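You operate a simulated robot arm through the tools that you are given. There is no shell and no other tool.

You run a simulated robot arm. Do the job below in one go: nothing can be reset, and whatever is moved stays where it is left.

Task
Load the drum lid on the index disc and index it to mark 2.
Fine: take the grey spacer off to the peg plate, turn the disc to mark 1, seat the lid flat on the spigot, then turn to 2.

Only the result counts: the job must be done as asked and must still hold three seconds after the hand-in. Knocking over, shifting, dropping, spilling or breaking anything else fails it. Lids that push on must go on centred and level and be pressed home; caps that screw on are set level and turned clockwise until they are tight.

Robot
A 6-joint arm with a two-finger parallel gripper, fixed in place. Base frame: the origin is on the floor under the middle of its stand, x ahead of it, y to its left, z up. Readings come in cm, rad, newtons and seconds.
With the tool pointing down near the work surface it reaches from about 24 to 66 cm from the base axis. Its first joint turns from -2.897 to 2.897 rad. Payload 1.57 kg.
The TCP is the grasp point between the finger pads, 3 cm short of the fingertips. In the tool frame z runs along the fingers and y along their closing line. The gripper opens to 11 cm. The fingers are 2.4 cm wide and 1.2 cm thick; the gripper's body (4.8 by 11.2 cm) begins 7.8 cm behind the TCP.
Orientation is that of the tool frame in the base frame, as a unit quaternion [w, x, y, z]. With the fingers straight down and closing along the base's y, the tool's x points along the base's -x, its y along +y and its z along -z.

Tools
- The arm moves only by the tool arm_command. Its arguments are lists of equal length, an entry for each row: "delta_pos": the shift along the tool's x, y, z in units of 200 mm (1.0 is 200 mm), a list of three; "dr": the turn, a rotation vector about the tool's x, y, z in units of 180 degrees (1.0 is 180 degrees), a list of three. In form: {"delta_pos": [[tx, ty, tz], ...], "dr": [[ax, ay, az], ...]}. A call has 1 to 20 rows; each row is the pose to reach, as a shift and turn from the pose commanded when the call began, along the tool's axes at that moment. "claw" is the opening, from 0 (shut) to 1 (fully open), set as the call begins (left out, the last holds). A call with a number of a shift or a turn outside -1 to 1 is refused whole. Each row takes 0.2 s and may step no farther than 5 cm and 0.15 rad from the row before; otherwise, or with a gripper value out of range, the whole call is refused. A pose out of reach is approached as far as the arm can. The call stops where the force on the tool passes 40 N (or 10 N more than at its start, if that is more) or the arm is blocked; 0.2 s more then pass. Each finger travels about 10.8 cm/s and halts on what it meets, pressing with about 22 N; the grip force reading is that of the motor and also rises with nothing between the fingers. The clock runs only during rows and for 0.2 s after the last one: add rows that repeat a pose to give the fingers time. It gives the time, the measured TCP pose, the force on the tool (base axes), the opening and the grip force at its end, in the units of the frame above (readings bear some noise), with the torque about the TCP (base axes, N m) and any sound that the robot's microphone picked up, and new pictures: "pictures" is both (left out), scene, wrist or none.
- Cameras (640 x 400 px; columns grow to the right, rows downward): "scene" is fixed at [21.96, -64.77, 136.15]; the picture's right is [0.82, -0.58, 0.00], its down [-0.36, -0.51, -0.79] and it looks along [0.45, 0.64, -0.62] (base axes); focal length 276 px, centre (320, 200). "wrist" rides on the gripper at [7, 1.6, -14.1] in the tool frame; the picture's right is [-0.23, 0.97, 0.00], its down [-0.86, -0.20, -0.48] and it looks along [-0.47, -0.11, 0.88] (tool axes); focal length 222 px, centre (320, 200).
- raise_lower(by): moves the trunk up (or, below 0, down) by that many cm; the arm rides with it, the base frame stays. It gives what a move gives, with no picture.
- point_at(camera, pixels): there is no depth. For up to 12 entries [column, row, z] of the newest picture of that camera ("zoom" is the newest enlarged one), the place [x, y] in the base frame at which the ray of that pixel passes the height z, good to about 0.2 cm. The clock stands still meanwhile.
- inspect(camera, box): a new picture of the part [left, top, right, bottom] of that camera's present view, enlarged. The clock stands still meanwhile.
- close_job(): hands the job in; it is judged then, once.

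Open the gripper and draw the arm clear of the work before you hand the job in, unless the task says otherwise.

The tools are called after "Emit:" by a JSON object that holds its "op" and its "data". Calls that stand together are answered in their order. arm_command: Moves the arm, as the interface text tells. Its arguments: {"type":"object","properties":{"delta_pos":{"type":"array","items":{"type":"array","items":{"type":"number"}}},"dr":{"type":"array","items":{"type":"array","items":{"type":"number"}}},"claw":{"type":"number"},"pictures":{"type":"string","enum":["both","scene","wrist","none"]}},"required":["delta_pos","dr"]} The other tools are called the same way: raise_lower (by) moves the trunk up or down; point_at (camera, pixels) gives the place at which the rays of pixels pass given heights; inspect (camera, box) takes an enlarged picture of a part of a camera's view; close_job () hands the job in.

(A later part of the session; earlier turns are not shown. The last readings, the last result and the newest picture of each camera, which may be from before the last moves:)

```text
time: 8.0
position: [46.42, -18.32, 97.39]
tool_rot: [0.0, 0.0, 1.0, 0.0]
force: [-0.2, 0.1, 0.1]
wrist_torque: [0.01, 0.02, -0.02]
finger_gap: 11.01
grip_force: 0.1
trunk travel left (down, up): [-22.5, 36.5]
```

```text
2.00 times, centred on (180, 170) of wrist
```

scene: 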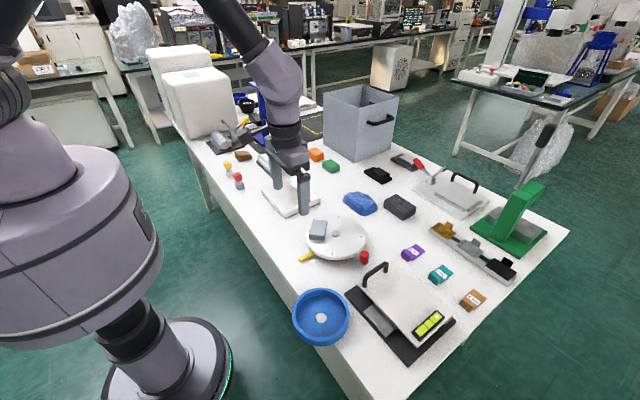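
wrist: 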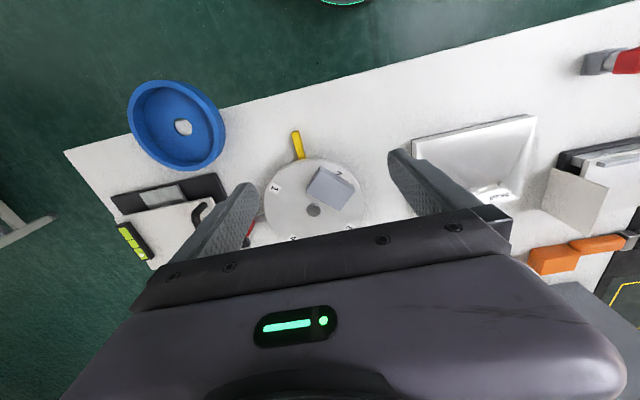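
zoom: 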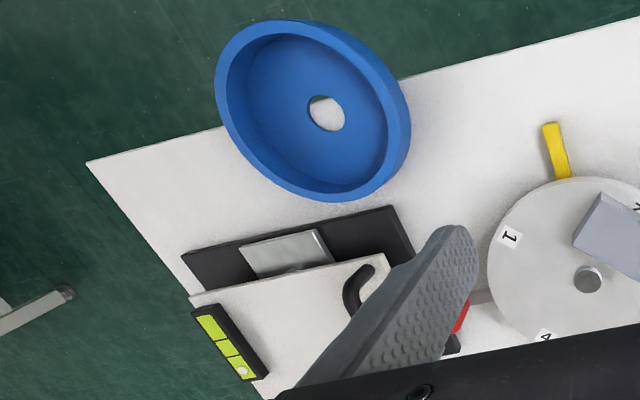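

Now I'll triangulate the spigot top and the four spacer top corners using matched pixels in both views.

Emit:
{"op": "point_at", "data": {"camera": "scene", "pixels": [[335.7, 233.1, 78], [335.7, 233.1, 84], [312.7, 219.2, 78], [312.7, 219.2, 84], [327.56, 220.64, 78], [327.56, 220.64, 84], [324.5, 236.8, 78], [324.5, 236.8, 84], [309.3, 234.9, 78], [309.3, 234.9, 84]]}}

Emit:
{"op": "point_at", "data": {"camera": "wrist", "pixels": [[314.7, 210.4, 78], [314.7, 210.4, 84], [354.7, 188.9, 78], [354.7, 188.9, 84], [340, 210.4, 78], [340, 210.4, 84], [305.9, 190.75, 78], [305.9, 190.75, 84], [320, 172.6, 78], [320, 172.6, 84]]}}

Emit:
{"op": "point_at", "data": {"camera": "scene", "pixels": [[332.2, 253.6, 78], [332.2, 253.6, 82], [361.3, 237.1, 78], [361.3, 237.1, 82], [338.6, 217.3, 78], [338.6, 217.3, 82], [364.7, 253.6, 78], [364.7, 253.6, 84], [299.5, 260, 78], [299.5, 260, 76]]}}

Emit:
{"op": "point_at", "data": {"camera": "wrist", "pixels": [[274.4, 187.6, 78], [274.4, 187.6, 82], [293.1, 237, 78], [293.1, 237, 82], [350, 226.7, 78], [350, 226.7, 82], [295.6, 132.6, 76], [295.6, 132.6, 78], [302.8, 157.6, 76], [302.8, 157.6, 78]]}}

```text
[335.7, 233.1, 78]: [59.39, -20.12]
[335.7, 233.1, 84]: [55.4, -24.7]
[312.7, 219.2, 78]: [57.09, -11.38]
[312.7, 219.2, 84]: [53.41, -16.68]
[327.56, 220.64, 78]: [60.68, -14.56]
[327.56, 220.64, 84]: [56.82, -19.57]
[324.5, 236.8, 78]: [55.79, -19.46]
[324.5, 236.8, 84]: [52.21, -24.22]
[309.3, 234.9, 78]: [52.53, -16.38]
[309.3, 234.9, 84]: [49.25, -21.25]
```

```text
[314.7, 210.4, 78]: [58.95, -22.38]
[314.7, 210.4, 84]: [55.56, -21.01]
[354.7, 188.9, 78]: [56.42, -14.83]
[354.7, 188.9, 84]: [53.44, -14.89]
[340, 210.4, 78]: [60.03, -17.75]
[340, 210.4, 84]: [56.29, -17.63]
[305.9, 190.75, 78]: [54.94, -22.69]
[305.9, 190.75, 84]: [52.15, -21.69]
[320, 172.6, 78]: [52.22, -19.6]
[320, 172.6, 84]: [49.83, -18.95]
```

```text
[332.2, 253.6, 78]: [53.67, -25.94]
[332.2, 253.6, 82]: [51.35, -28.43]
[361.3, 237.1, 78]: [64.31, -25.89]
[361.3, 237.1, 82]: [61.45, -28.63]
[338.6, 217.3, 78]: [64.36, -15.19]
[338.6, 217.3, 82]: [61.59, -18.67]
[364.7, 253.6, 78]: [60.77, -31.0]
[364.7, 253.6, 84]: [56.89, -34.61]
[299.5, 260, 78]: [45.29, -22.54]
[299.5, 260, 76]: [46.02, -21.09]
```

```text
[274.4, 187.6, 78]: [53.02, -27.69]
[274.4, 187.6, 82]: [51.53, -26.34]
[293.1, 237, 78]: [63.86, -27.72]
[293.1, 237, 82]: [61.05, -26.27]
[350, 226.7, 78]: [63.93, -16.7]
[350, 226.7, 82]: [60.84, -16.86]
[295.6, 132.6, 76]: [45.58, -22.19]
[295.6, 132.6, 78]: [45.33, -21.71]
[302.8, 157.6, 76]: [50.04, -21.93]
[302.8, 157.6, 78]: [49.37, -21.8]
```

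Triangulation gives the spigot top at (57.8,-21.9,80.3), disc top z≈79.6, and spacer centre (54.2,-18.5) with top z≈81.7. Its long axis runs at 45°, the pointer is at 180° and mark 1 at 225°. I'll go above the spacer with the closing line along its long axis.

Emit:
{"op": "arm_command", "data": {"delta_pos": [[-0.0645, -0.001, 0.07], [-0.129, -0.002, 0.15], [-0.1935, -0.003, 0.23], [-0.258, -0.003, 0.31], [-0.3225, -0.004, 0.39], [-0.387, -0.004, 0.468], [-0.387, -0.004, 0.468]], "dr": [[0, 0, 0.0417], [0, 0, 0.0833], [0, 0, 0.125], [0, 0, 0.1667], [0, 0, 0.2083], [0, 0, 0.25], [0, 0, 0.25]], "claw": 0.9}}

```text
time: 9.6
position: [54.05, -18.53, 87.98]
tool_rot: [0.0, 0.383, 0.924, 0.0]
force: [0.0, 0.5, 0.4]
wrist_torque: [0.0, -0.02, 0.01]
finger_gap: 9.9
grip_force: 0.2
trunk travel left (down, up): [-22.5, 36.5]
```

scene: 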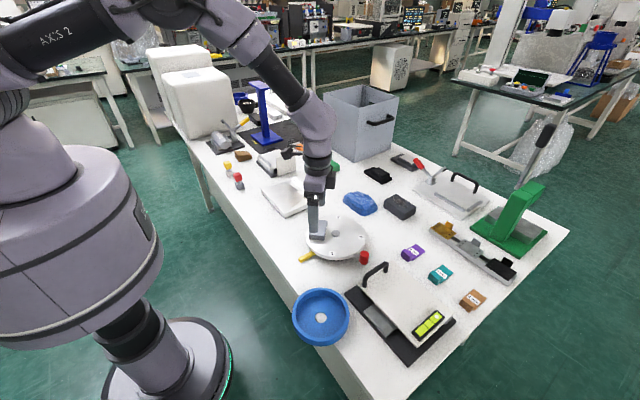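
wrist: 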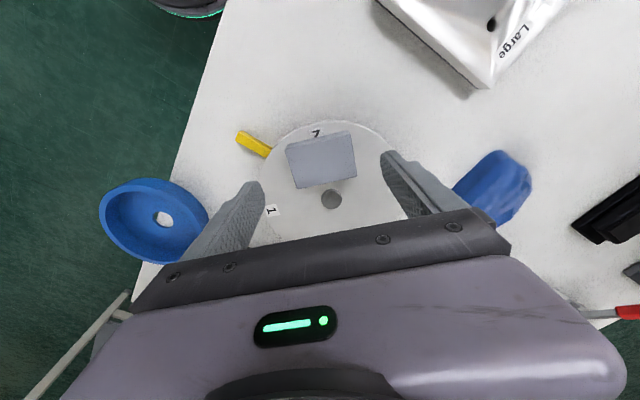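

The spacer sits between the fingers at wrist (321,160). I'll zoom in to refine its centre and yaw before descending.

Emit:
{"op": "inspect", "data": {"camera": "wrist", "box": [250, 105, 410, 215]}}

```text
3.64 times, centred on (330, 160) of wrist
```

zoom: 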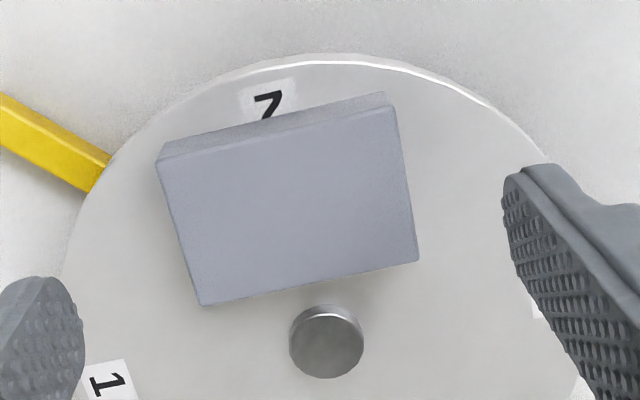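

Emit:
{"op": "point_at", "data": {"camera": "zoom", "pixels": [[158, 160, 81.65], [397, 106, 81.65], [418, 260, 81.65], [200, 305, 81.65], [326, 345, 80.3], [105, 385, 79.6], [270, 105, 79.6]]}}

```text
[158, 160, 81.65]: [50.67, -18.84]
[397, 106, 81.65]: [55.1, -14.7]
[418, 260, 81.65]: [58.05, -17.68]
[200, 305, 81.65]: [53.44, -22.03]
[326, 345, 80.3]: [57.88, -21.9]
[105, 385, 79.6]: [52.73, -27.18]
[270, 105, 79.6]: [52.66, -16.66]
```

The refined spacer centre is (54.25,-18.4), matching the TCP within 0.15 cm. I'll descend so the fingertips are about 0.4 cm above the disc, then close.

Emit:
{"op": "arm_command", "data": {"delta_pos": [[0, 0.005, 0.08], [0, 0.005, 0.16], [0, 0.005, 0.22], [0, 0.005, 0.245], [0, 0.005, 0.245]], "dr": [[0, 0, 0], [0, 0, 0], [0, 0, 0], [0, 0, 0], [0, 0, 0]]}}

```text
time: 10.8
position: [54.29, -18.52, 83.12]
tool_rot: [0.0, 0.382, 0.924, 0.001]
force: [0.0, 0.2, 0.3]
wrist_torque: [-0.03, 0.03, -0.01]
finger_gap: 9.91
grip_force: 0.0
trunk travel left (down, up): [-22.5, 36.5]
```

scene: 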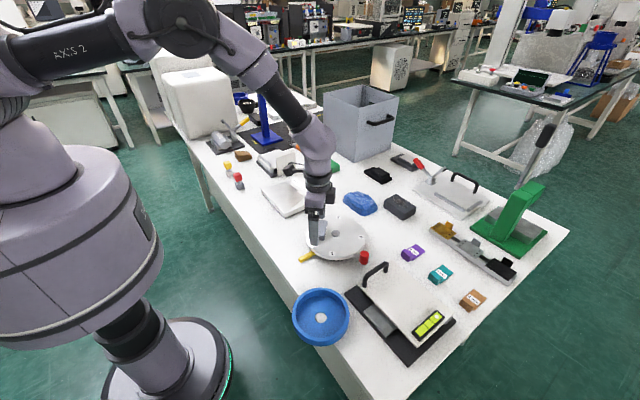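
wrist: 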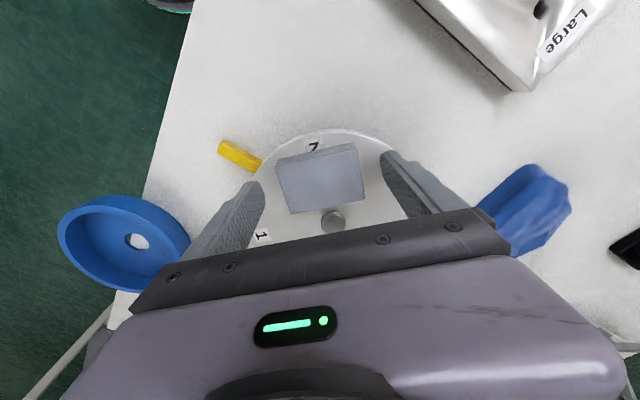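

No contact yet (force ≈0), and the spacer is between the pads at wrist (320,178). I'll close gently to just past its length with several dwell rows.

Emit:
{"op": "arm_command", "data": {"delta_pos": [[0, 0, 0], [0, 0, 0], [0, 0, 0], [0, 0, 0], [0, 0, 0]], "dr": [[0, 0, 0], [0, 0, 0], [0, 0, 0], [0, 0, 0], [0, 0, 0]], "claw": 0.3, "pictures": "wrist"}}

```text
time: 12.0
position: [54.36, -18.34, 83.12]
tool_rot: [-0.001, 0.383, 0.924, 0.0]
force: [-0.8, 0.6, 0.1]
wrist_torque: [0.01, 0.01, -0.03]
finger_gap: 6.34
grip_force: 21.6
trunk travel left (down, up): [-22.5, 36.5]
```

wrist: 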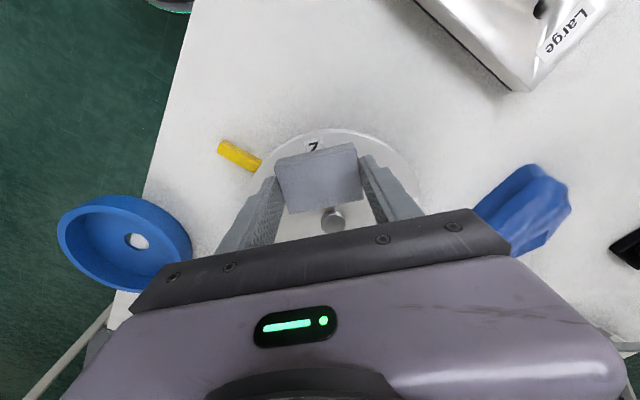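

The spacer is gripped at 6.34 cm with 21.6 N. I'll lift it 8 cm straight up.

Emit:
{"op": "arm_command", "data": {"delta_pos": [[0, 0, -0.05], [0, 0, -0.15], [0, 0, -0.28], [0, 0, -0.4], [0, 0, -0.4]], "dr": [[0, 0, 0], [0, 0, 0], [0, 0, 0], [0, 0, 0], [0, 0, 0]]}}

```text
time: 13.2
position: [54.23, -18.4, 91.36]
tool_rot: [0.0, 0.383, 0.924, -0.001]
force: [-0.3, -0.4, 0.7]
wrist_torque: [-0.01, -0.01, 0.0]
finger_gap: 6.32
grip_force: 22.0
trunk travel left (down, up): [-22.5, 36.5]
```

scene: 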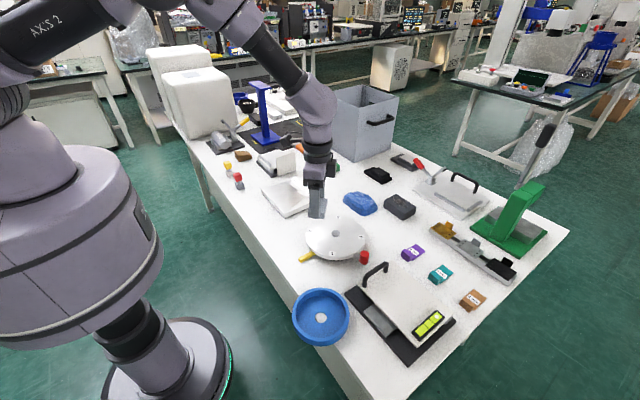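
wrist: 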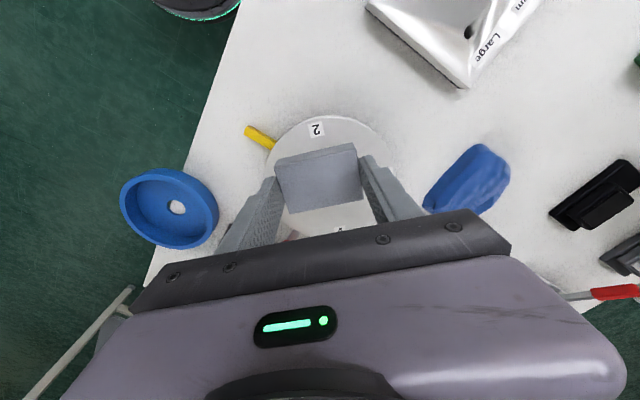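

The spacer is held securely and mark 2 and the clear disc are visible. I'll zoom in to check the label on the spacer's side now that it's lifted.

Emit:
{"op": "inspect", "data": {"camera": "scene", "box": [300, 180, 345, 225]}}

Emit:
{"op": "inspect", "data": {"camera": "scene", "box": [295, 208, 379, 272]}}

```text
8.89 times, centred on (322, 202) of scene
```

zoom: 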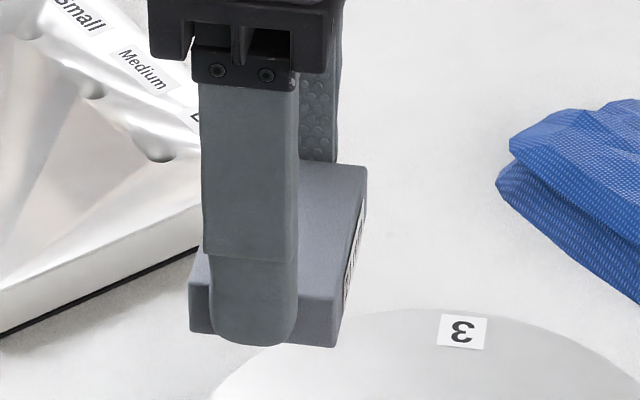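

```text
6.25 times, centred on (337, 240) of scene
```

zoom: 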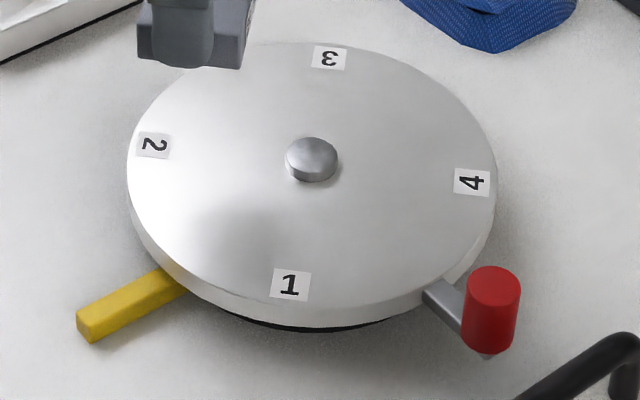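

I'll turn the held spacer about 55° clockwise in free air so the label faces the scene camera.

Emit:
{"op": "arm_command", "data": {"delta_pos": [[0, 0, -0.03], [0, 0, -0.06], [0, 0, -0.1], [0, 0, -0.1], [0, 0, -0.1], [0, 0, -0.1], [0, 0, -0.1]], "dr": [[0, 0, 0.045], [0, 0, 0.09], [0, 0, 0.135], [0, 0, 0.18], [0, 0, 0.225], [0, 0, 0.27], [0, 0, 0.305]], "pictures": "scene"}}

Emit:
{"op": "inspect", "data": {"camera": "scene", "box": [295, 175, 345, 225]}}

```text
time: 14.8
position: [54.42, -18.31, 93.22]
tool_rot: [0.0, 0.766, 0.643, 0.0]
force: [-0.1, -0.3, -1.4]
wrist_torque: [0.0, -0.03, 0.0]
finger_gap: 6.33
grip_force: 21.5
trunk travel left (down, up): [-22.5, 36.5]
```

scene: 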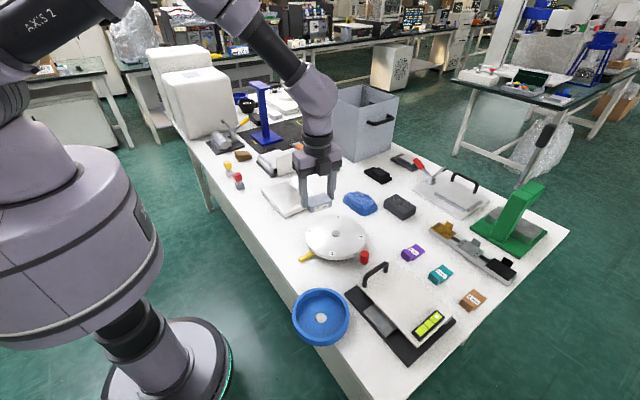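

```text
8.00 times, centred on (320, 200) of scene
```

zoom: 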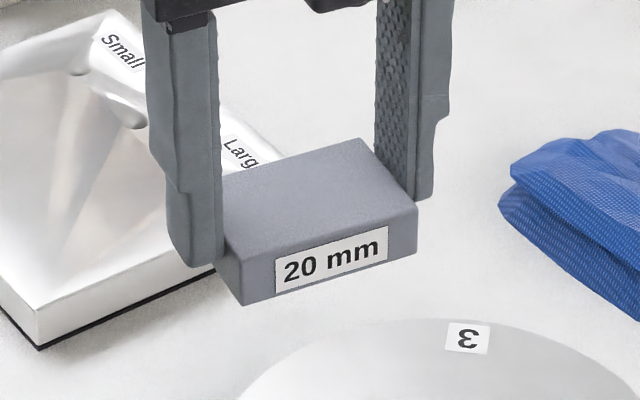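

The label just reads "20 mm", so the disc top is at z≈79.65. I'll turn the spacer back so its long side lies along y and move it toward the peg plate.

Emit:
{"op": "arm_command", "data": {"delta_pos": [[0.034, -0.0016, 0], [0.067, -0.0033, 0], [0.1, -0.005, 0], [0.134, -0.0065, 0], [0.168, -0.008, 0], [0.201, -0.01, 0], [0.235, -0.0115, 0], [0.268, -0.013, 0], [0.302, -0.0147, 0], [0.335, -0.0163, 0], [0.369, -0.018, 0], [0.4026, -0.0196, 0], [0.4026, -0.0196, 0]], "dr": [[0, 0, -0.0463], [0, 0, -0.0926], [0, 0, -0.1389], [0, 0, -0.185], [0, 0, -0.2313], [0, 0, -0.2776], [0, 0, -0.3239], [0, 0, -0.37], [0, 0, -0.4163], [0, 0, -0.4626], [0, 0, -0.5089], [0, 0, -0.555], [0, 0, -0.555]], "pictures": "none"}}

```text
time: 17.6
position: [55.26, -10.58, 93.25]
tool_rot: [0.0, 0.0, 1.0, 0.0]
force: [-1.2, -0.3, -0.2]
wrist_torque: [0.0, 0.03, -0.01]
finger_gap: 6.34
grip_force: 22.0
trunk travel left (down, up): [-22.5, 36.5]
```

The orientation is back to default with the spacer held. Now I'll move to above the plate at about (56.8,4) at z≈87 and look.

Emit:
{"op": "arm_command", "data": {"delta_pos": [[-0.0155, 0.145, 0], [-0.031, 0.29, 0], [-0.0465, 0.435, 0.08], [-0.062, 0.58, 0.16], [-0.0775, 0.725, 0.24], [-0.0775, 0.725, 0.3], [-0.0775, 0.725, 0.3]], "dr": [[0, 0, 0], [0, 0, 0], [0, 0, 0], [0, 0, 0], [0, 0, 0], [0, 0, 0], [0, 0, 0]]}}

Emit:
{"op": "inspect", "data": {"camera": "wrist", "box": [210, 110, 430, 245]}}

Emit:
{"op": "inspect", "data": {"camera": "scene", "box": [245, 140, 345, 220]}}

```text
time: 19.2
position: [57.07, 4.04, 87.15]
tool_rot: [-0.001, 0.0, 1.0, 0.001]
force: [1.1, 0.4, -1.5]
wrist_torque: [-0.01, -0.01, -0.01]
finger_gap: 6.34
grip_force: 21.8
trunk travel left (down, up): [-22.5, 36.5]
```

scene: 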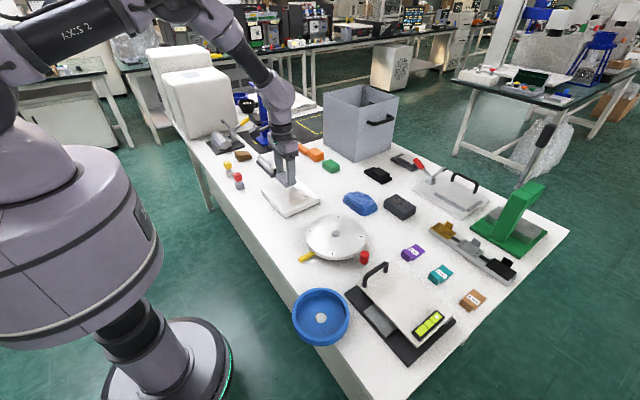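
wrist: 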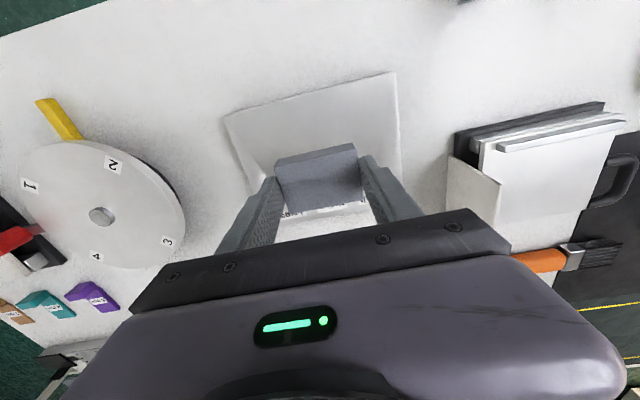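

```text
2.91 times, centred on (320, 178) of wrist
```

zoom: 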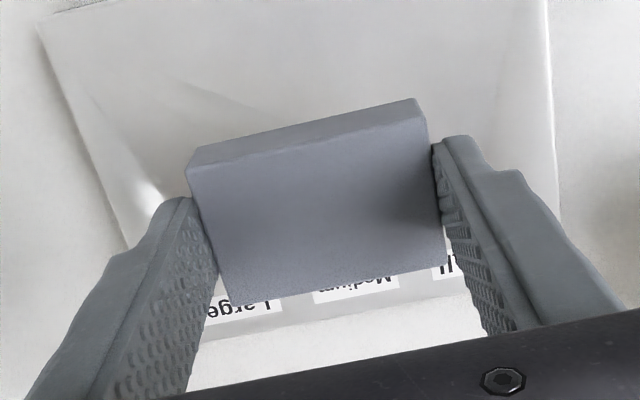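

```text
5.00 times, centred on (295, 180) of scene
```

zoom: 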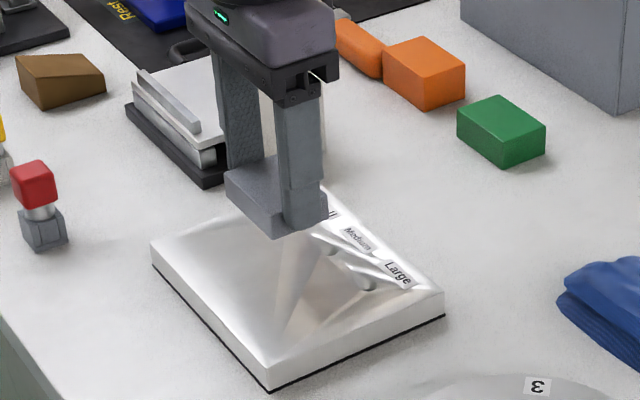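

The spacer hovers over the plate, clear of the rim. I'll descend to just above the surface (spacer bottom ≈78.9), shifting 0.4 cm back from the holes.

Emit:
{"op": "arm_command", "data": {"delta_pos": [[0.01, 0, 0.08], [0.02, 0, 0.15], [0.02, 0, 0.2], [0.02, 0, 0.235], [0.02, 0, 0.235]], "dr": [[0, 0, 0], [0, 0, 0], [0, 0, 0], [0, 0, 0], [0, 0, 0]]}}

Emit:
{"op": "inspect", "data": {"camera": "scene", "box": [255, 160, 325, 220]}}

```text
time: 20.4
position: [56.51, 4.04, 82.53]
tool_rot: [-0.001, 0.0, 1.0, 0.0]
force: [0.0, 0.1, -0.6]
wrist_torque: [-0.01, 0.01, -0.01]
finger_gap: 6.34
grip_force: 22.1
trunk travel left (down, up): [-22.5, 36.5]
```

scene: 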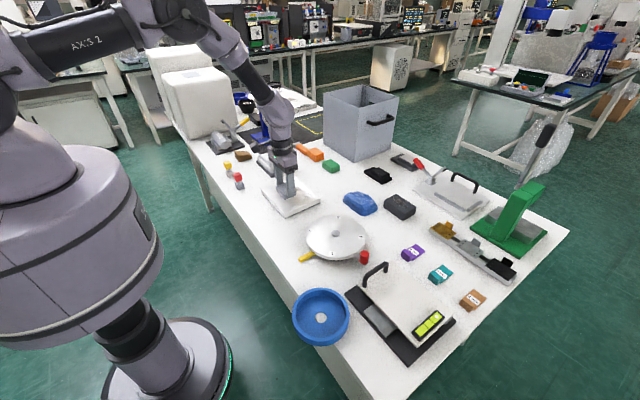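
wrist: 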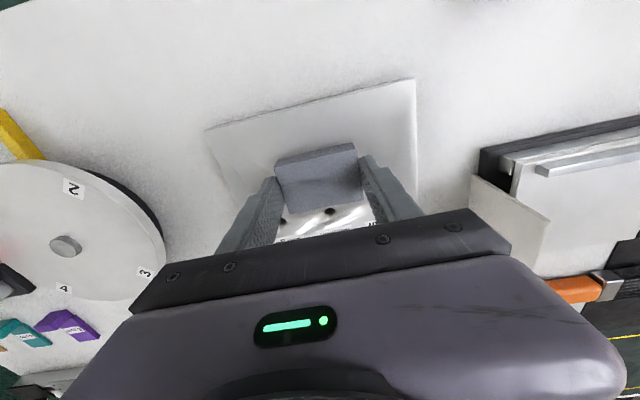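

```text
6.67 times, centred on (290, 190) of scene
```

zoom: 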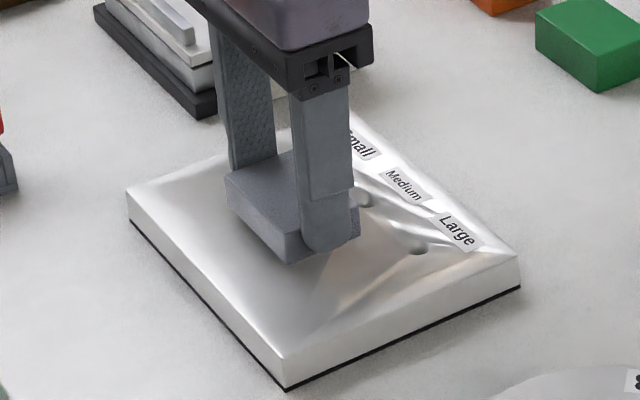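

No contact yet. I'll lower in 1 mm rows, 3 mm at a time, and watch the vertical force.

Emit:
{"op": "arm_command", "data": {"delta_pos": [[0, 0, 0.005], [0, 0, 0.01], [0, 0, 0.015], [0, 0, 0.015]], "dr": [[0, 0, 0], [0, 0, 0], [0, 0, 0], [0, 0, 0]], "pictures": "none"}}

Emit:
{"op": "arm_command", "data": {"delta_pos": [[0, 0, 0.005], [0, 0, 0.01], [0, 0, 0.01]], "dr": [[0, 0, 0], [0, 0, 0], [0, 0, 0]], "pictures": "none"}}

```text
time: 21.4
position: [56.48, 4.11, 82.15]
tool_rot: [0.001, 0.0, 1.0, 0.001]
force: [0.0, -0.1, -0.4]
wrist_torque: [0.01, 0.01, 0.0]
finger_gap: 6.34
grip_force: 22.3
trunk travel left (down, up): [-22.5, 36.5]
```

```text
time: 22.2
position: [56.46, 4.03, 82.06]
tool_rot: [0.0, 0.0, 1.0, 0.0]
force: [0.0, -0.7, -1.2]
wrist_torque: [0.01, -0.03, 0.02]
finger_gap: 6.34
grip_force: 22.1
trunk travel left (down, up): [-22.5, 36.5]
```

Still no contact at TCP z≈82.0. I'll keep lowering in small steps.

Emit:
{"op": "arm_command", "data": {"delta_pos": [[0, 0, 0.005], [0, 0, 0.01], [0, 0, 0.01]], "dr": [[0, 0, 0], [0, 0, 0], [0, 0, 0]], "pictures": "none"}}

Emit:
{"op": "arm_command", "data": {"delta_pos": [[0, 0, 0.005], [0, 0, 0.01], [0, 0, 0.01]], "dr": [[0, 0, 0], [0, 0, 0], [0, 0, 0]], "pictures": "wrist"}}

Emit:
{"op": "inspect", "data": {"camera": "scene", "box": [265, 170, 315, 212]}}

```text
time: 23.0
position: [56.42, 4.08, 81.81]
tool_rot: [0.002, 0.0, 1.0, 0.0]
force: [0.2, 0.0, 16.8]
wrist_torque: [0.0, -0.04, 0.02]
finger_gap: 6.35
grip_force: 22.4
trunk travel left (down, up): [-22.5, 36.5]
```

```text
time: 23.8
position: [56.44, 4.08, 81.67]
tool_rot: [0.001, 0.001, 1.0, 0.0]
force: [3.9, 1.1, 15.9]
wrist_torque: [0.05, -0.1, 0.01]
finger_gap: 6.33
grip_force: 21.4
trunk travel left (down, up): [-22.5, 36.5]
```

wrist: 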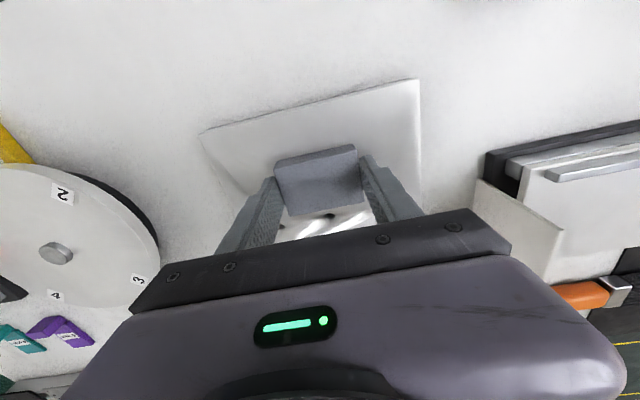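

```text
9.52 times, centred on (290, 191) of scene
```

zoom: 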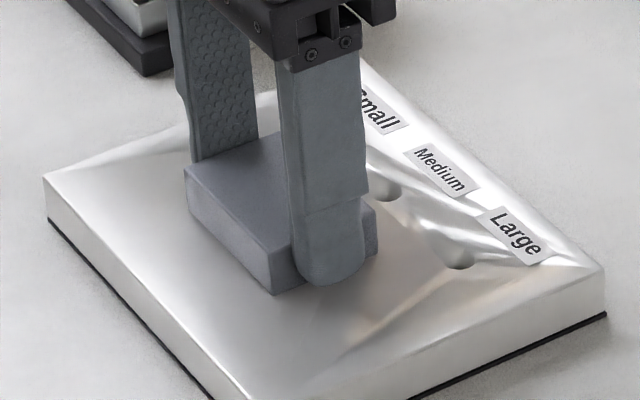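

Contact came at TCP z≈81.8 with about 16 N, so the plate is flat there and the spacer rests on it. I'll open the gripper in place.

Emit:
{"op": "arm_command", "data": {"delta_pos": [[0, 0, 0], [0, 0, 0], [0, 0, 0]], "dr": [[0, 0, 0], [0, 0, 0], [0, 0, 0]], "claw": 0.85, "pictures": "none"}}

Emit:
{"op": "arm_command", "data": {"delta_pos": [[0, 0, -0.08], [0, 0, -0.2], [0, 0, -0.4], [0, 0, -0.6], [0, 0, -0.6]], "dr": [[0, 0, 0], [0, 0, 0], [0, 0, 0], [0, 0, 0], [0, 0, 0]]}}

Emit:
{"op": "inspect", "data": {"camera": "scene", "box": [255, 160, 325, 220]}}

```text
time: 24.6
position: [56.45, 4.22, 81.4]
tool_rot: [0.0, 0.0, 1.0, 0.0]
force: [0.7, -0.7, -0.3]
wrist_torque: [-0.03, -0.01, 0.01]
finger_gap: 9.32
grip_force: 0.0
trunk travel left (down, up): [-22.5, 36.5]
```

```text
time: 25.8
position: [56.27, 3.91, 93.29]
tool_rot: [0.0, 0.001, 1.0, 0.0]
force: [-0.6, -0.7, 0.4]
wrist_torque: [0.04, -0.02, 0.01]
finger_gap: 9.37
grip_force: 0.1
trunk travel left (down, up): [-22.5, 36.5]
```

scene: 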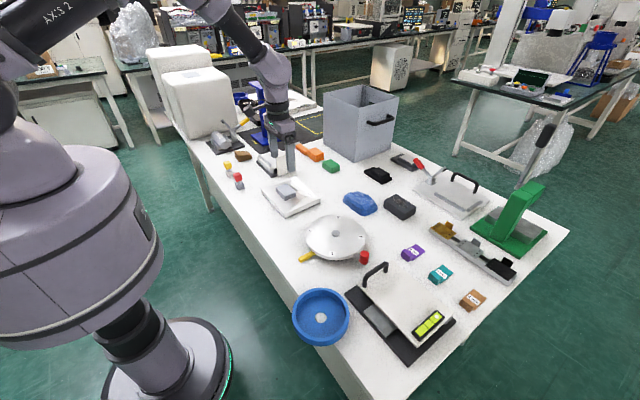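
wrist: 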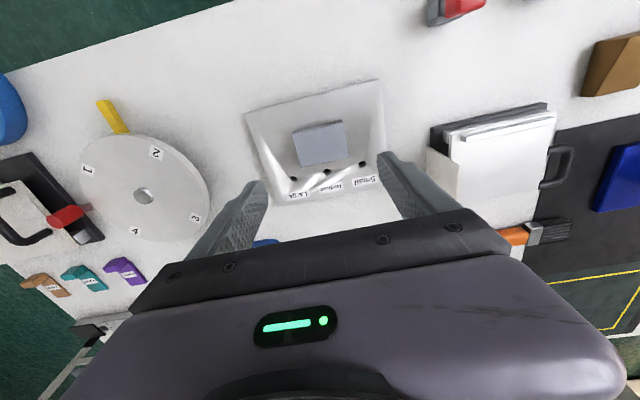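

```text
6.67 times, centred on (290, 190) of scene
```

zoom: 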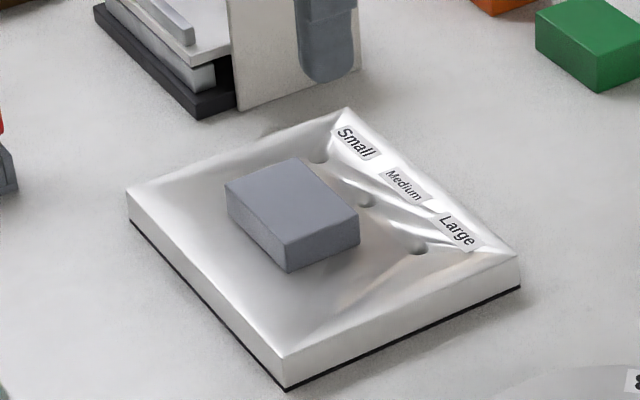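

The spacer sits flat on the peg plate with the holes clear. Next I'll move over toward the red knob to measure it and the nearby level-fixture handle.

Emit:
{"op": "arm_command", "data": {"delta_pos": [[0.08, -0.2, -0.04], [0.16, -0.4, -0.08], [0.24, -0.6, -0.12], [0.32, -0.8, -0.16], [0.4, -1.0, -0.2], [0.4, -1.0, -0.2]], "dr": [[0, 0, 0], [0, 0, 0], [0, 0, 0], [0, 0, 0], [0, 0, 0], [0, 0, 0]], "claw": 1.0, "pictures": "none"}}

Emit:
{"op": "arm_command", "data": {"delta_pos": [[0, -0.2, 0], [0, -0.4, 0], [0, -0.6, 0], [0, -0.75, 0], [0, -0.75, 0]], "dr": [[0, 0, 0], [0, 0, 0], [0, 0, 0], [0, 0, 0], [0, 0, 0]]}}

Emit:
{"op": "inspect", "data": {"camera": "wrist", "box": [230, 120, 410, 245]}}

```text
time: 27.2
position: [48.61, -15.78, 97.51]
tool_rot: [0.0, 0.0, 1.0, 0.001]
force: [-0.5, 0.6, 0.2]
wrist_torque: [0.01, 0.03, 0.01]
finger_gap: 10.99
grip_force: 0.0
trunk travel left (down, up): [-22.5, 36.5]
```

```text
time: 28.4
position: [48.44, -30.88, 97.47]
tool_rot: [0.0, 0.0, 1.0, 0.0]
force: [-0.8, -0.5, 0.1]
wrist_torque: [0.0, 0.03, 0.02]
finger_gap: 10.99
grip_force: 0.0
trunk travel left (down, up): [-22.5, 36.5]
```

scene: 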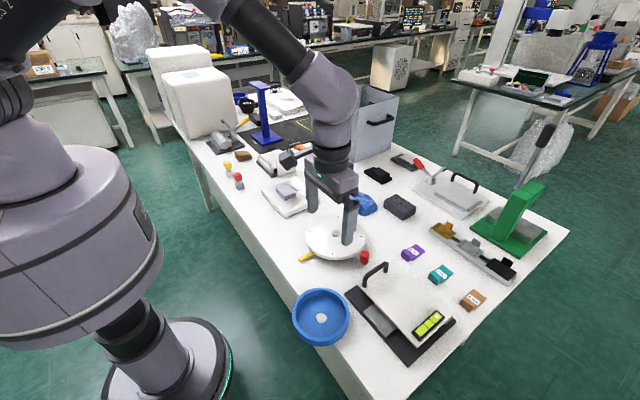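
wrist: 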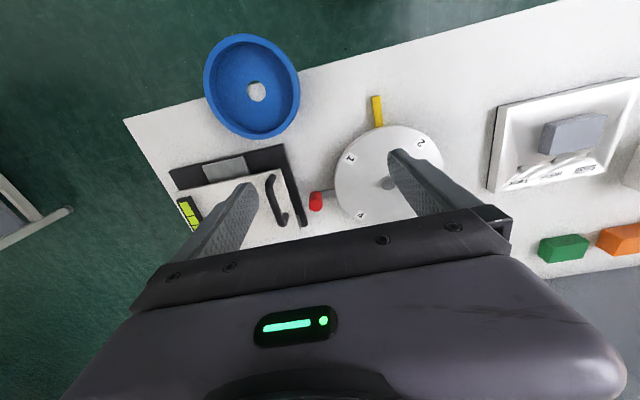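

```text
3.20 times, centred on (320, 182) of wrist
```

zoom: 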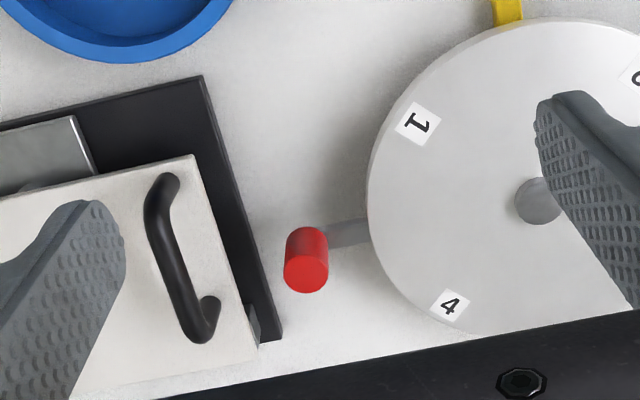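

The knob top shows at wrist (315.3,204.5), with the fixture's handle left of it. I'll zoom the scene around the knob and handle for a second ray.

Emit:
{"op": "inspect", "data": {"camera": "scene", "box": [340, 240, 410, 290]}}

Emit:
{"op": "point_at", "data": {"camera": "wrist", "pixels": [[315.3, 204.5, 78], [315.3, 204.5, 84], [316, 194.5, 76], [316, 194.5, 80], [285, 219, 76], [285, 219, 86], [270, 178, 76], [270, 178, 86], [300, 225, 76.5], [283, 144, 76.5]]}}

```text
8.00 times, centred on (375, 265) of scene
```

zoom: 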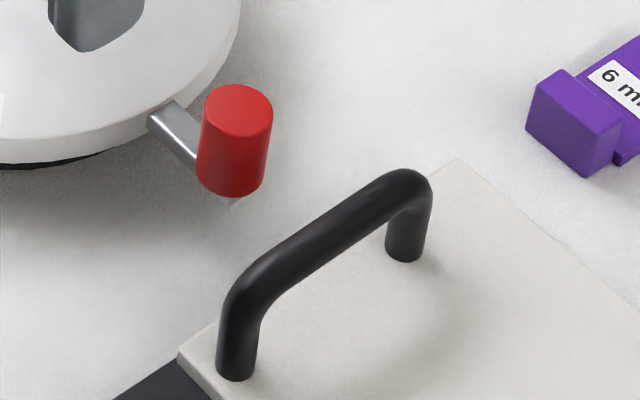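

```text
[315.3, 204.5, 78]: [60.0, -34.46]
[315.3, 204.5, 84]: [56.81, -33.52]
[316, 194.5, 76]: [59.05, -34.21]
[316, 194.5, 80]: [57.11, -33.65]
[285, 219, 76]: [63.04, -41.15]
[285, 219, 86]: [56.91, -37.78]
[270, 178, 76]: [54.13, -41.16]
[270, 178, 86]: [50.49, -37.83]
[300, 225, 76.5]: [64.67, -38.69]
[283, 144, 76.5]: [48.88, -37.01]
```

Emit:
{"op": "point_at", "data": {"camera": "scene", "pixels": [[386.25, 261.5, 80], [386.25, 261.5, 88], [364.5, 276, 80], [364.5, 276, 88], [385.5, 295, 77], [357.5, 309, 77], [361.3, 295.6, 79]]}}

Emit:
{"op": "point_at", "data": {"camera": "wrist", "pixels": [[281.5, 224, 80], [281.5, 224, 88], [271, 177, 80], [271, 177, 88]]}}

```text
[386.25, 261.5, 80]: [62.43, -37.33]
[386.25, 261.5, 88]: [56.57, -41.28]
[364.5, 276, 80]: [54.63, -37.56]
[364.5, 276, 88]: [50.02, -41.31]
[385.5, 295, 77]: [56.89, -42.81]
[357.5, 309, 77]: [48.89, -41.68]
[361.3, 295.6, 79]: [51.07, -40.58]
```

```text
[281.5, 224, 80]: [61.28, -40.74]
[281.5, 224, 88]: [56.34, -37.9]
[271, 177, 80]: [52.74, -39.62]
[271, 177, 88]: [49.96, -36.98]
```

The knob top is at (57.7,-33.7,82.6), about 11.85 cm from the spindle and 2.2 cm across. The fixture handle tops out near z=84 at y≈-39. I'll test reach by going above the knob with the closing line along x (tangential to the disc).

Emit:
{"op": "arm_command", "data": {"delta_pos": [[-0.042, -0.013, 0.02], [-0.084, -0.026, 0.05], [-0.126, -0.039, 0.08], [-0.168, -0.052, 0.12], [-0.21, -0.065, 0.16], [-0.253, -0.078, 0.2], [-0.295, -0.091, 0.24], [-0.337, -0.104, 0.28], [-0.379, -0.117, 0.31], [-0.421, -0.13, 0.34], [-0.463, -0.143, 0.37], [-0.463, -0.143, 0.37]], "dr": [[0, 0, 0.04545], [0, 0, 0.0909], [0, 0, 0.13636], [0, 0, 0.1818], [0, 0, 0.22727], [0, 0, 0.27272], [0, 0, 0.31818], [0, 0, 0.36363], [0, 0, 0.40909], [0, 0, 0.45454], [0, 0, 0.5], [0, 0, 0.5]], "claw": 0.45}}

```text
time: 31.0
position: [57.76, -33.67, 90.02]
tool_rot: [0.0, 0.708, 0.706, 0.0]
force: [0.0, -0.5, -0.1]
wrist_torque: [-0.02, 0.02, 0.01]
finger_gap: 4.95
grip_force: 0.1
trunk travel left (down, up): [-22.5, 36.5]
```

scene: 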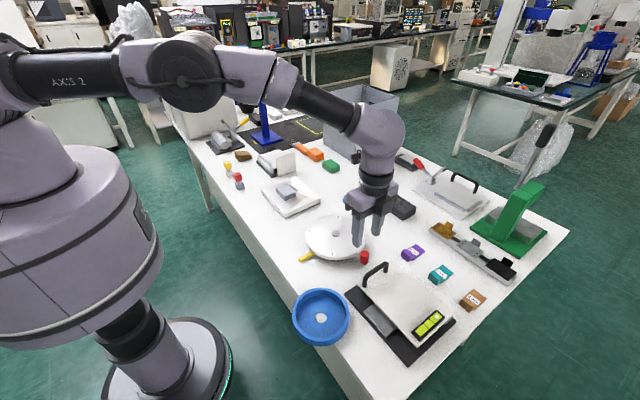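
wrist: 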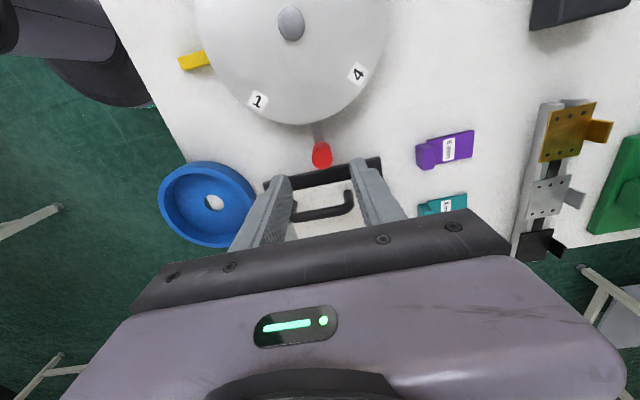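

The pose was reached exactly, so reach is fine here. I'll zoom on the knob to refine alignment before lowering.

Emit:
{"op": "inspect", "data": {"camera": "wrist", "box": [270, 110, 380, 210]}}

```text
4.00 times, centred on (325, 160) of wrist
```

zoom: 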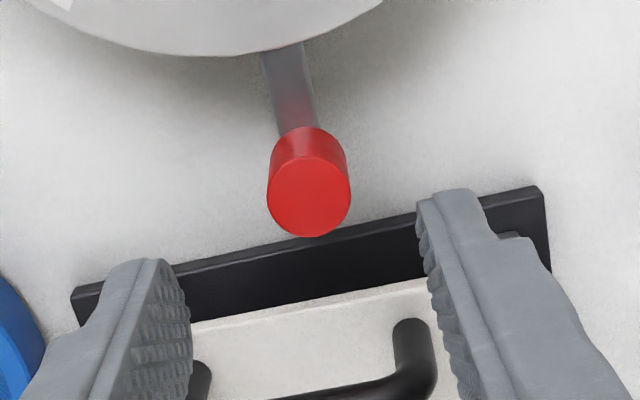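

Emit:
{"op": "point_at", "data": {"camera": "zoom", "pixels": [[309, 195, 82.5], [309, 195, 82], [268, 195, 82.5], [350, 195, 82.5], [290, 90, 79.5]]}}

```text
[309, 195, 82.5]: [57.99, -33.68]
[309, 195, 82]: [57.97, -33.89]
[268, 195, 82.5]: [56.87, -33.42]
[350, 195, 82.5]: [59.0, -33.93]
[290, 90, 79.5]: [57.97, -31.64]
```

Knob centre refined to (57.97,-33.7), 0.2 cm from the TCP line. I'll lower to TCP z≈82.9 straddling the knob and look.

Emit:
{"op": "arm_command", "data": {"delta_pos": [[0, 0.0075, 0.1], [0, 0.0075, 0.2], [0, 0.0075, 0.3], [0, 0.0075, 0.355], [0, 0.0075, 0.355]], "dr": [[0, 0, 0], [0, 0, 0], [0, 0, 0], [0, 0, 0], [0, 0, 0]]}}

Emit:
{"op": "inspect", "data": {"camera": "scene", "box": [330, 215, 410, 285]}}

```text
time: 32.2
position: [57.98, -33.68, 83.05]
tool_rot: [0.0, 0.707, 0.707, 0.0]
force: [0.0, -0.6, 0.2]
wrist_torque: [0.03, -0.02, -0.01]
finger_gap: 4.93
grip_force: 0.0
trunk travel left (down, up): [-22.5, 36.5]
```

scene: 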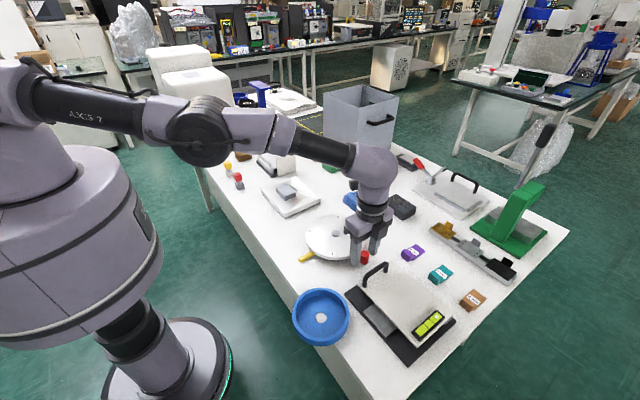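
wrist: 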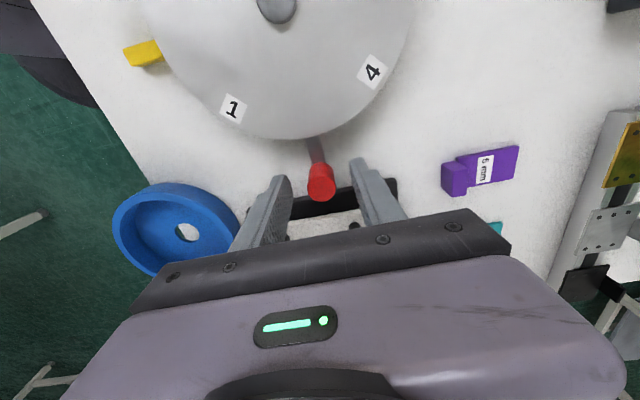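

```text
5.71 times, centred on (370, 250) of scene
```

zoom: 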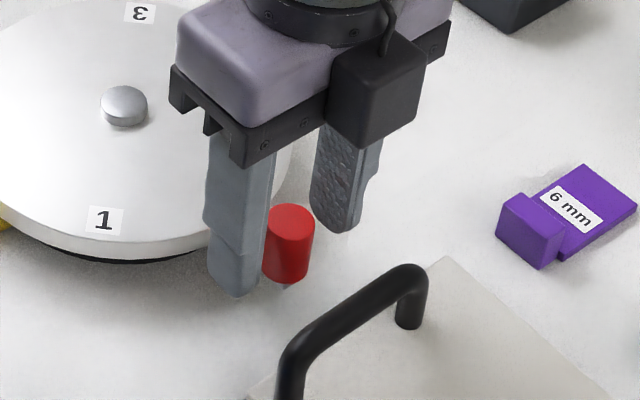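

The fingers straddle the knob. I'll close on it and check the forces.

Emit:
{"op": "arm_command", "data": {"delta_pos": [[0, 0, 0], [0, 0, 0], [0, 0, 0], [0, 0, 0]], "dr": [[0, 0, 0], [0, 0, 0], [0, 0, 0], [0, 0, 0]], "claw": 0.1, "pictures": "none"}}

```text
time: 33.2
position: [58.0, -33.68, 83.01]
tool_rot: [0.001, 0.707, 0.707, 0.0]
force: [0.1, -1.1, -0.4]
wrist_torque: [-0.19, 0.38, 0.02]
finger_gap: 2.19
grip_force: 34.9
trunk travel left (down, up): [-22.5, 36.5]
```

The knob is gripped at 2.19 cm. I'll turn it clockwise 10° along the arc about the spindle first, to confirm the knob drives the disc.

Emit:
{"op": "arm_command", "data": {"delta_pos": [[0.0004, -0.0257, 0], [0.0016, -0.0514, 0], [0.0042, -0.077, 0], [0.0077, -0.1025, 0], [0.0077, -0.1025, 0]], "dr": [[0, 0, 0.0139], [0, 0, 0.0278], [0, 0, 0.0417], [0, 0, 0.0556], [0, 0, 0.0556]]}}

Emit:
{"op": "inspect", "data": {"camera": "scene", "box": [285, 205, 395, 285]}}

```text
time: 34.4
position: [55.99, -33.56, 83.07]
tool_rot: [0.0, 0.766, 0.643, -0.001]
force: [1.4, 4.7, 4.3]
wrist_torque: [0.32, 0.33, 0.0]
finger_gap: 2.17
grip_force: 34.1
trunk travel left (down, up): [-22.5, 36.5]
```

scene: 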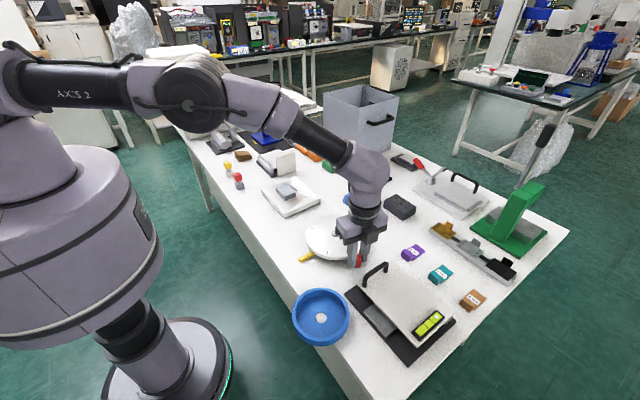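
wrist: 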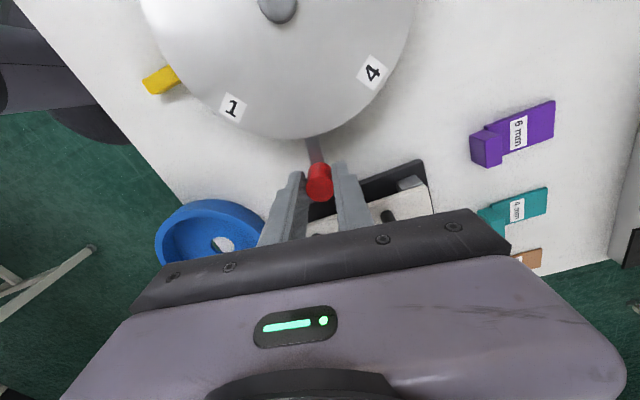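

```text
5.00 times, centred on (340, 245) of scene
```

zoom: 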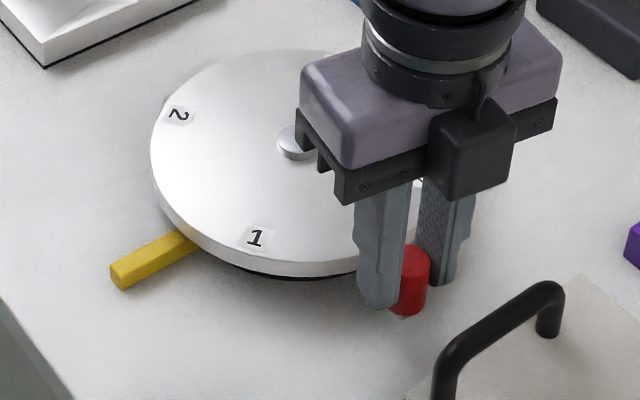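

The disc turns with the knob while the yellow pointer stays put. I'll continue clockwise to 45° total to bring mark 1 to the pointer.

Emit:
{"op": "arm_command", "data": {"delta_pos": [[0.0016, -0.05146, 0], [0.00766, -0.10259, 0], [0.01817, -0.15298, 0], [0.03304, -0.20226, 0], [0.05213, -0.25005, 0], [0.0753, -0.29602, 0], [0.10242, -0.33979, 0], [0.10242, -0.33979, 0]], "dr": [[0, 0, 0.02778], [0, 0, 0.05556], [0, 0, 0.08333], [0, 0, 0.11111], [0, 0, 0.13889], [0, 0, 0.16667], [0, 0, 0.19444], [0, 0, 0.19444]]}}

Emit:
{"op": "inspect", "data": {"camera": "scene", "box": [285, 205, 395, 285]}}

Emit:
{"op": "inspect", "data": {"camera": "wrist", "box": [100, 0, 420, 200]}}

```text
time: 36.2
position: [49.58, -30.34, 82.98]
tool_rot: [0.0, 0.924, 0.383, 0.0]
force: [17.2, 11.5, -3.5]
wrist_torque: [0.35, -0.06, -0.04]
finger_gap: 2.19
grip_force: 35.0
trunk travel left (down, up): [-22.5, 36.5]
```

scene: 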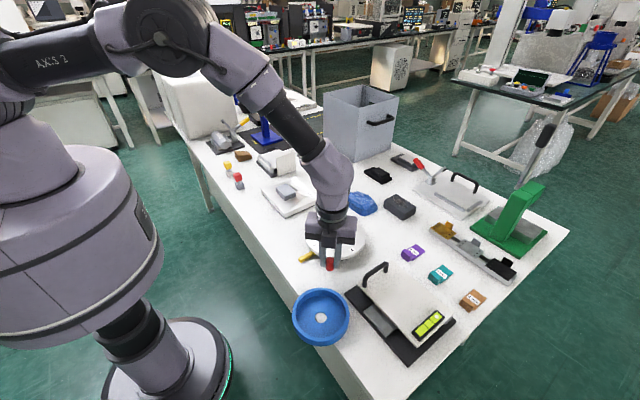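
wrist: 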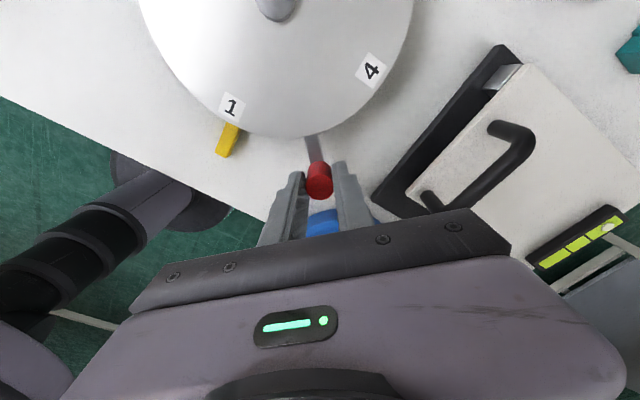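

```text
5.00 times, centred on (340, 245) of scene
```

zoom: 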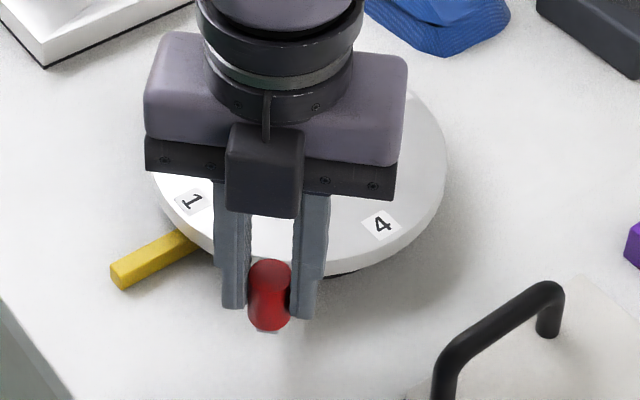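

```text
2.00 times, centred on (260, 100) of wrist
```

zoom: 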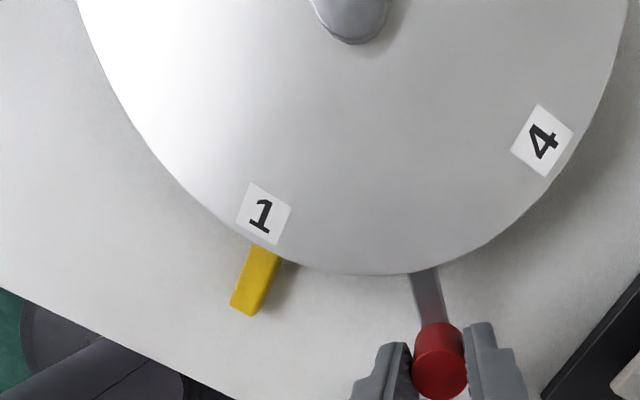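

Mark 1 is now next to the pointer (zoom (264,214) vs (255,275)). I'll compute the angles precisely.

Emit:
{"op": "point_at", "data": {"camera": "zoom", "pixels": [[264, 214, 79.65], [541, 140, 79.65], [267, 250, 77.6], [239, 303, 77.6], [278, 262, 77.6], [252, 312, 77.6], [440, 362, 82.5]]}}

```text
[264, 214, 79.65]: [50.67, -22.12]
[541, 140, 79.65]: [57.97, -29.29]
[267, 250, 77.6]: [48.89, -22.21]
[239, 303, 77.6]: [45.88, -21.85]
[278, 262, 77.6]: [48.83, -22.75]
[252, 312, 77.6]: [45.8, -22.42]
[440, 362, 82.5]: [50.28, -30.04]
```

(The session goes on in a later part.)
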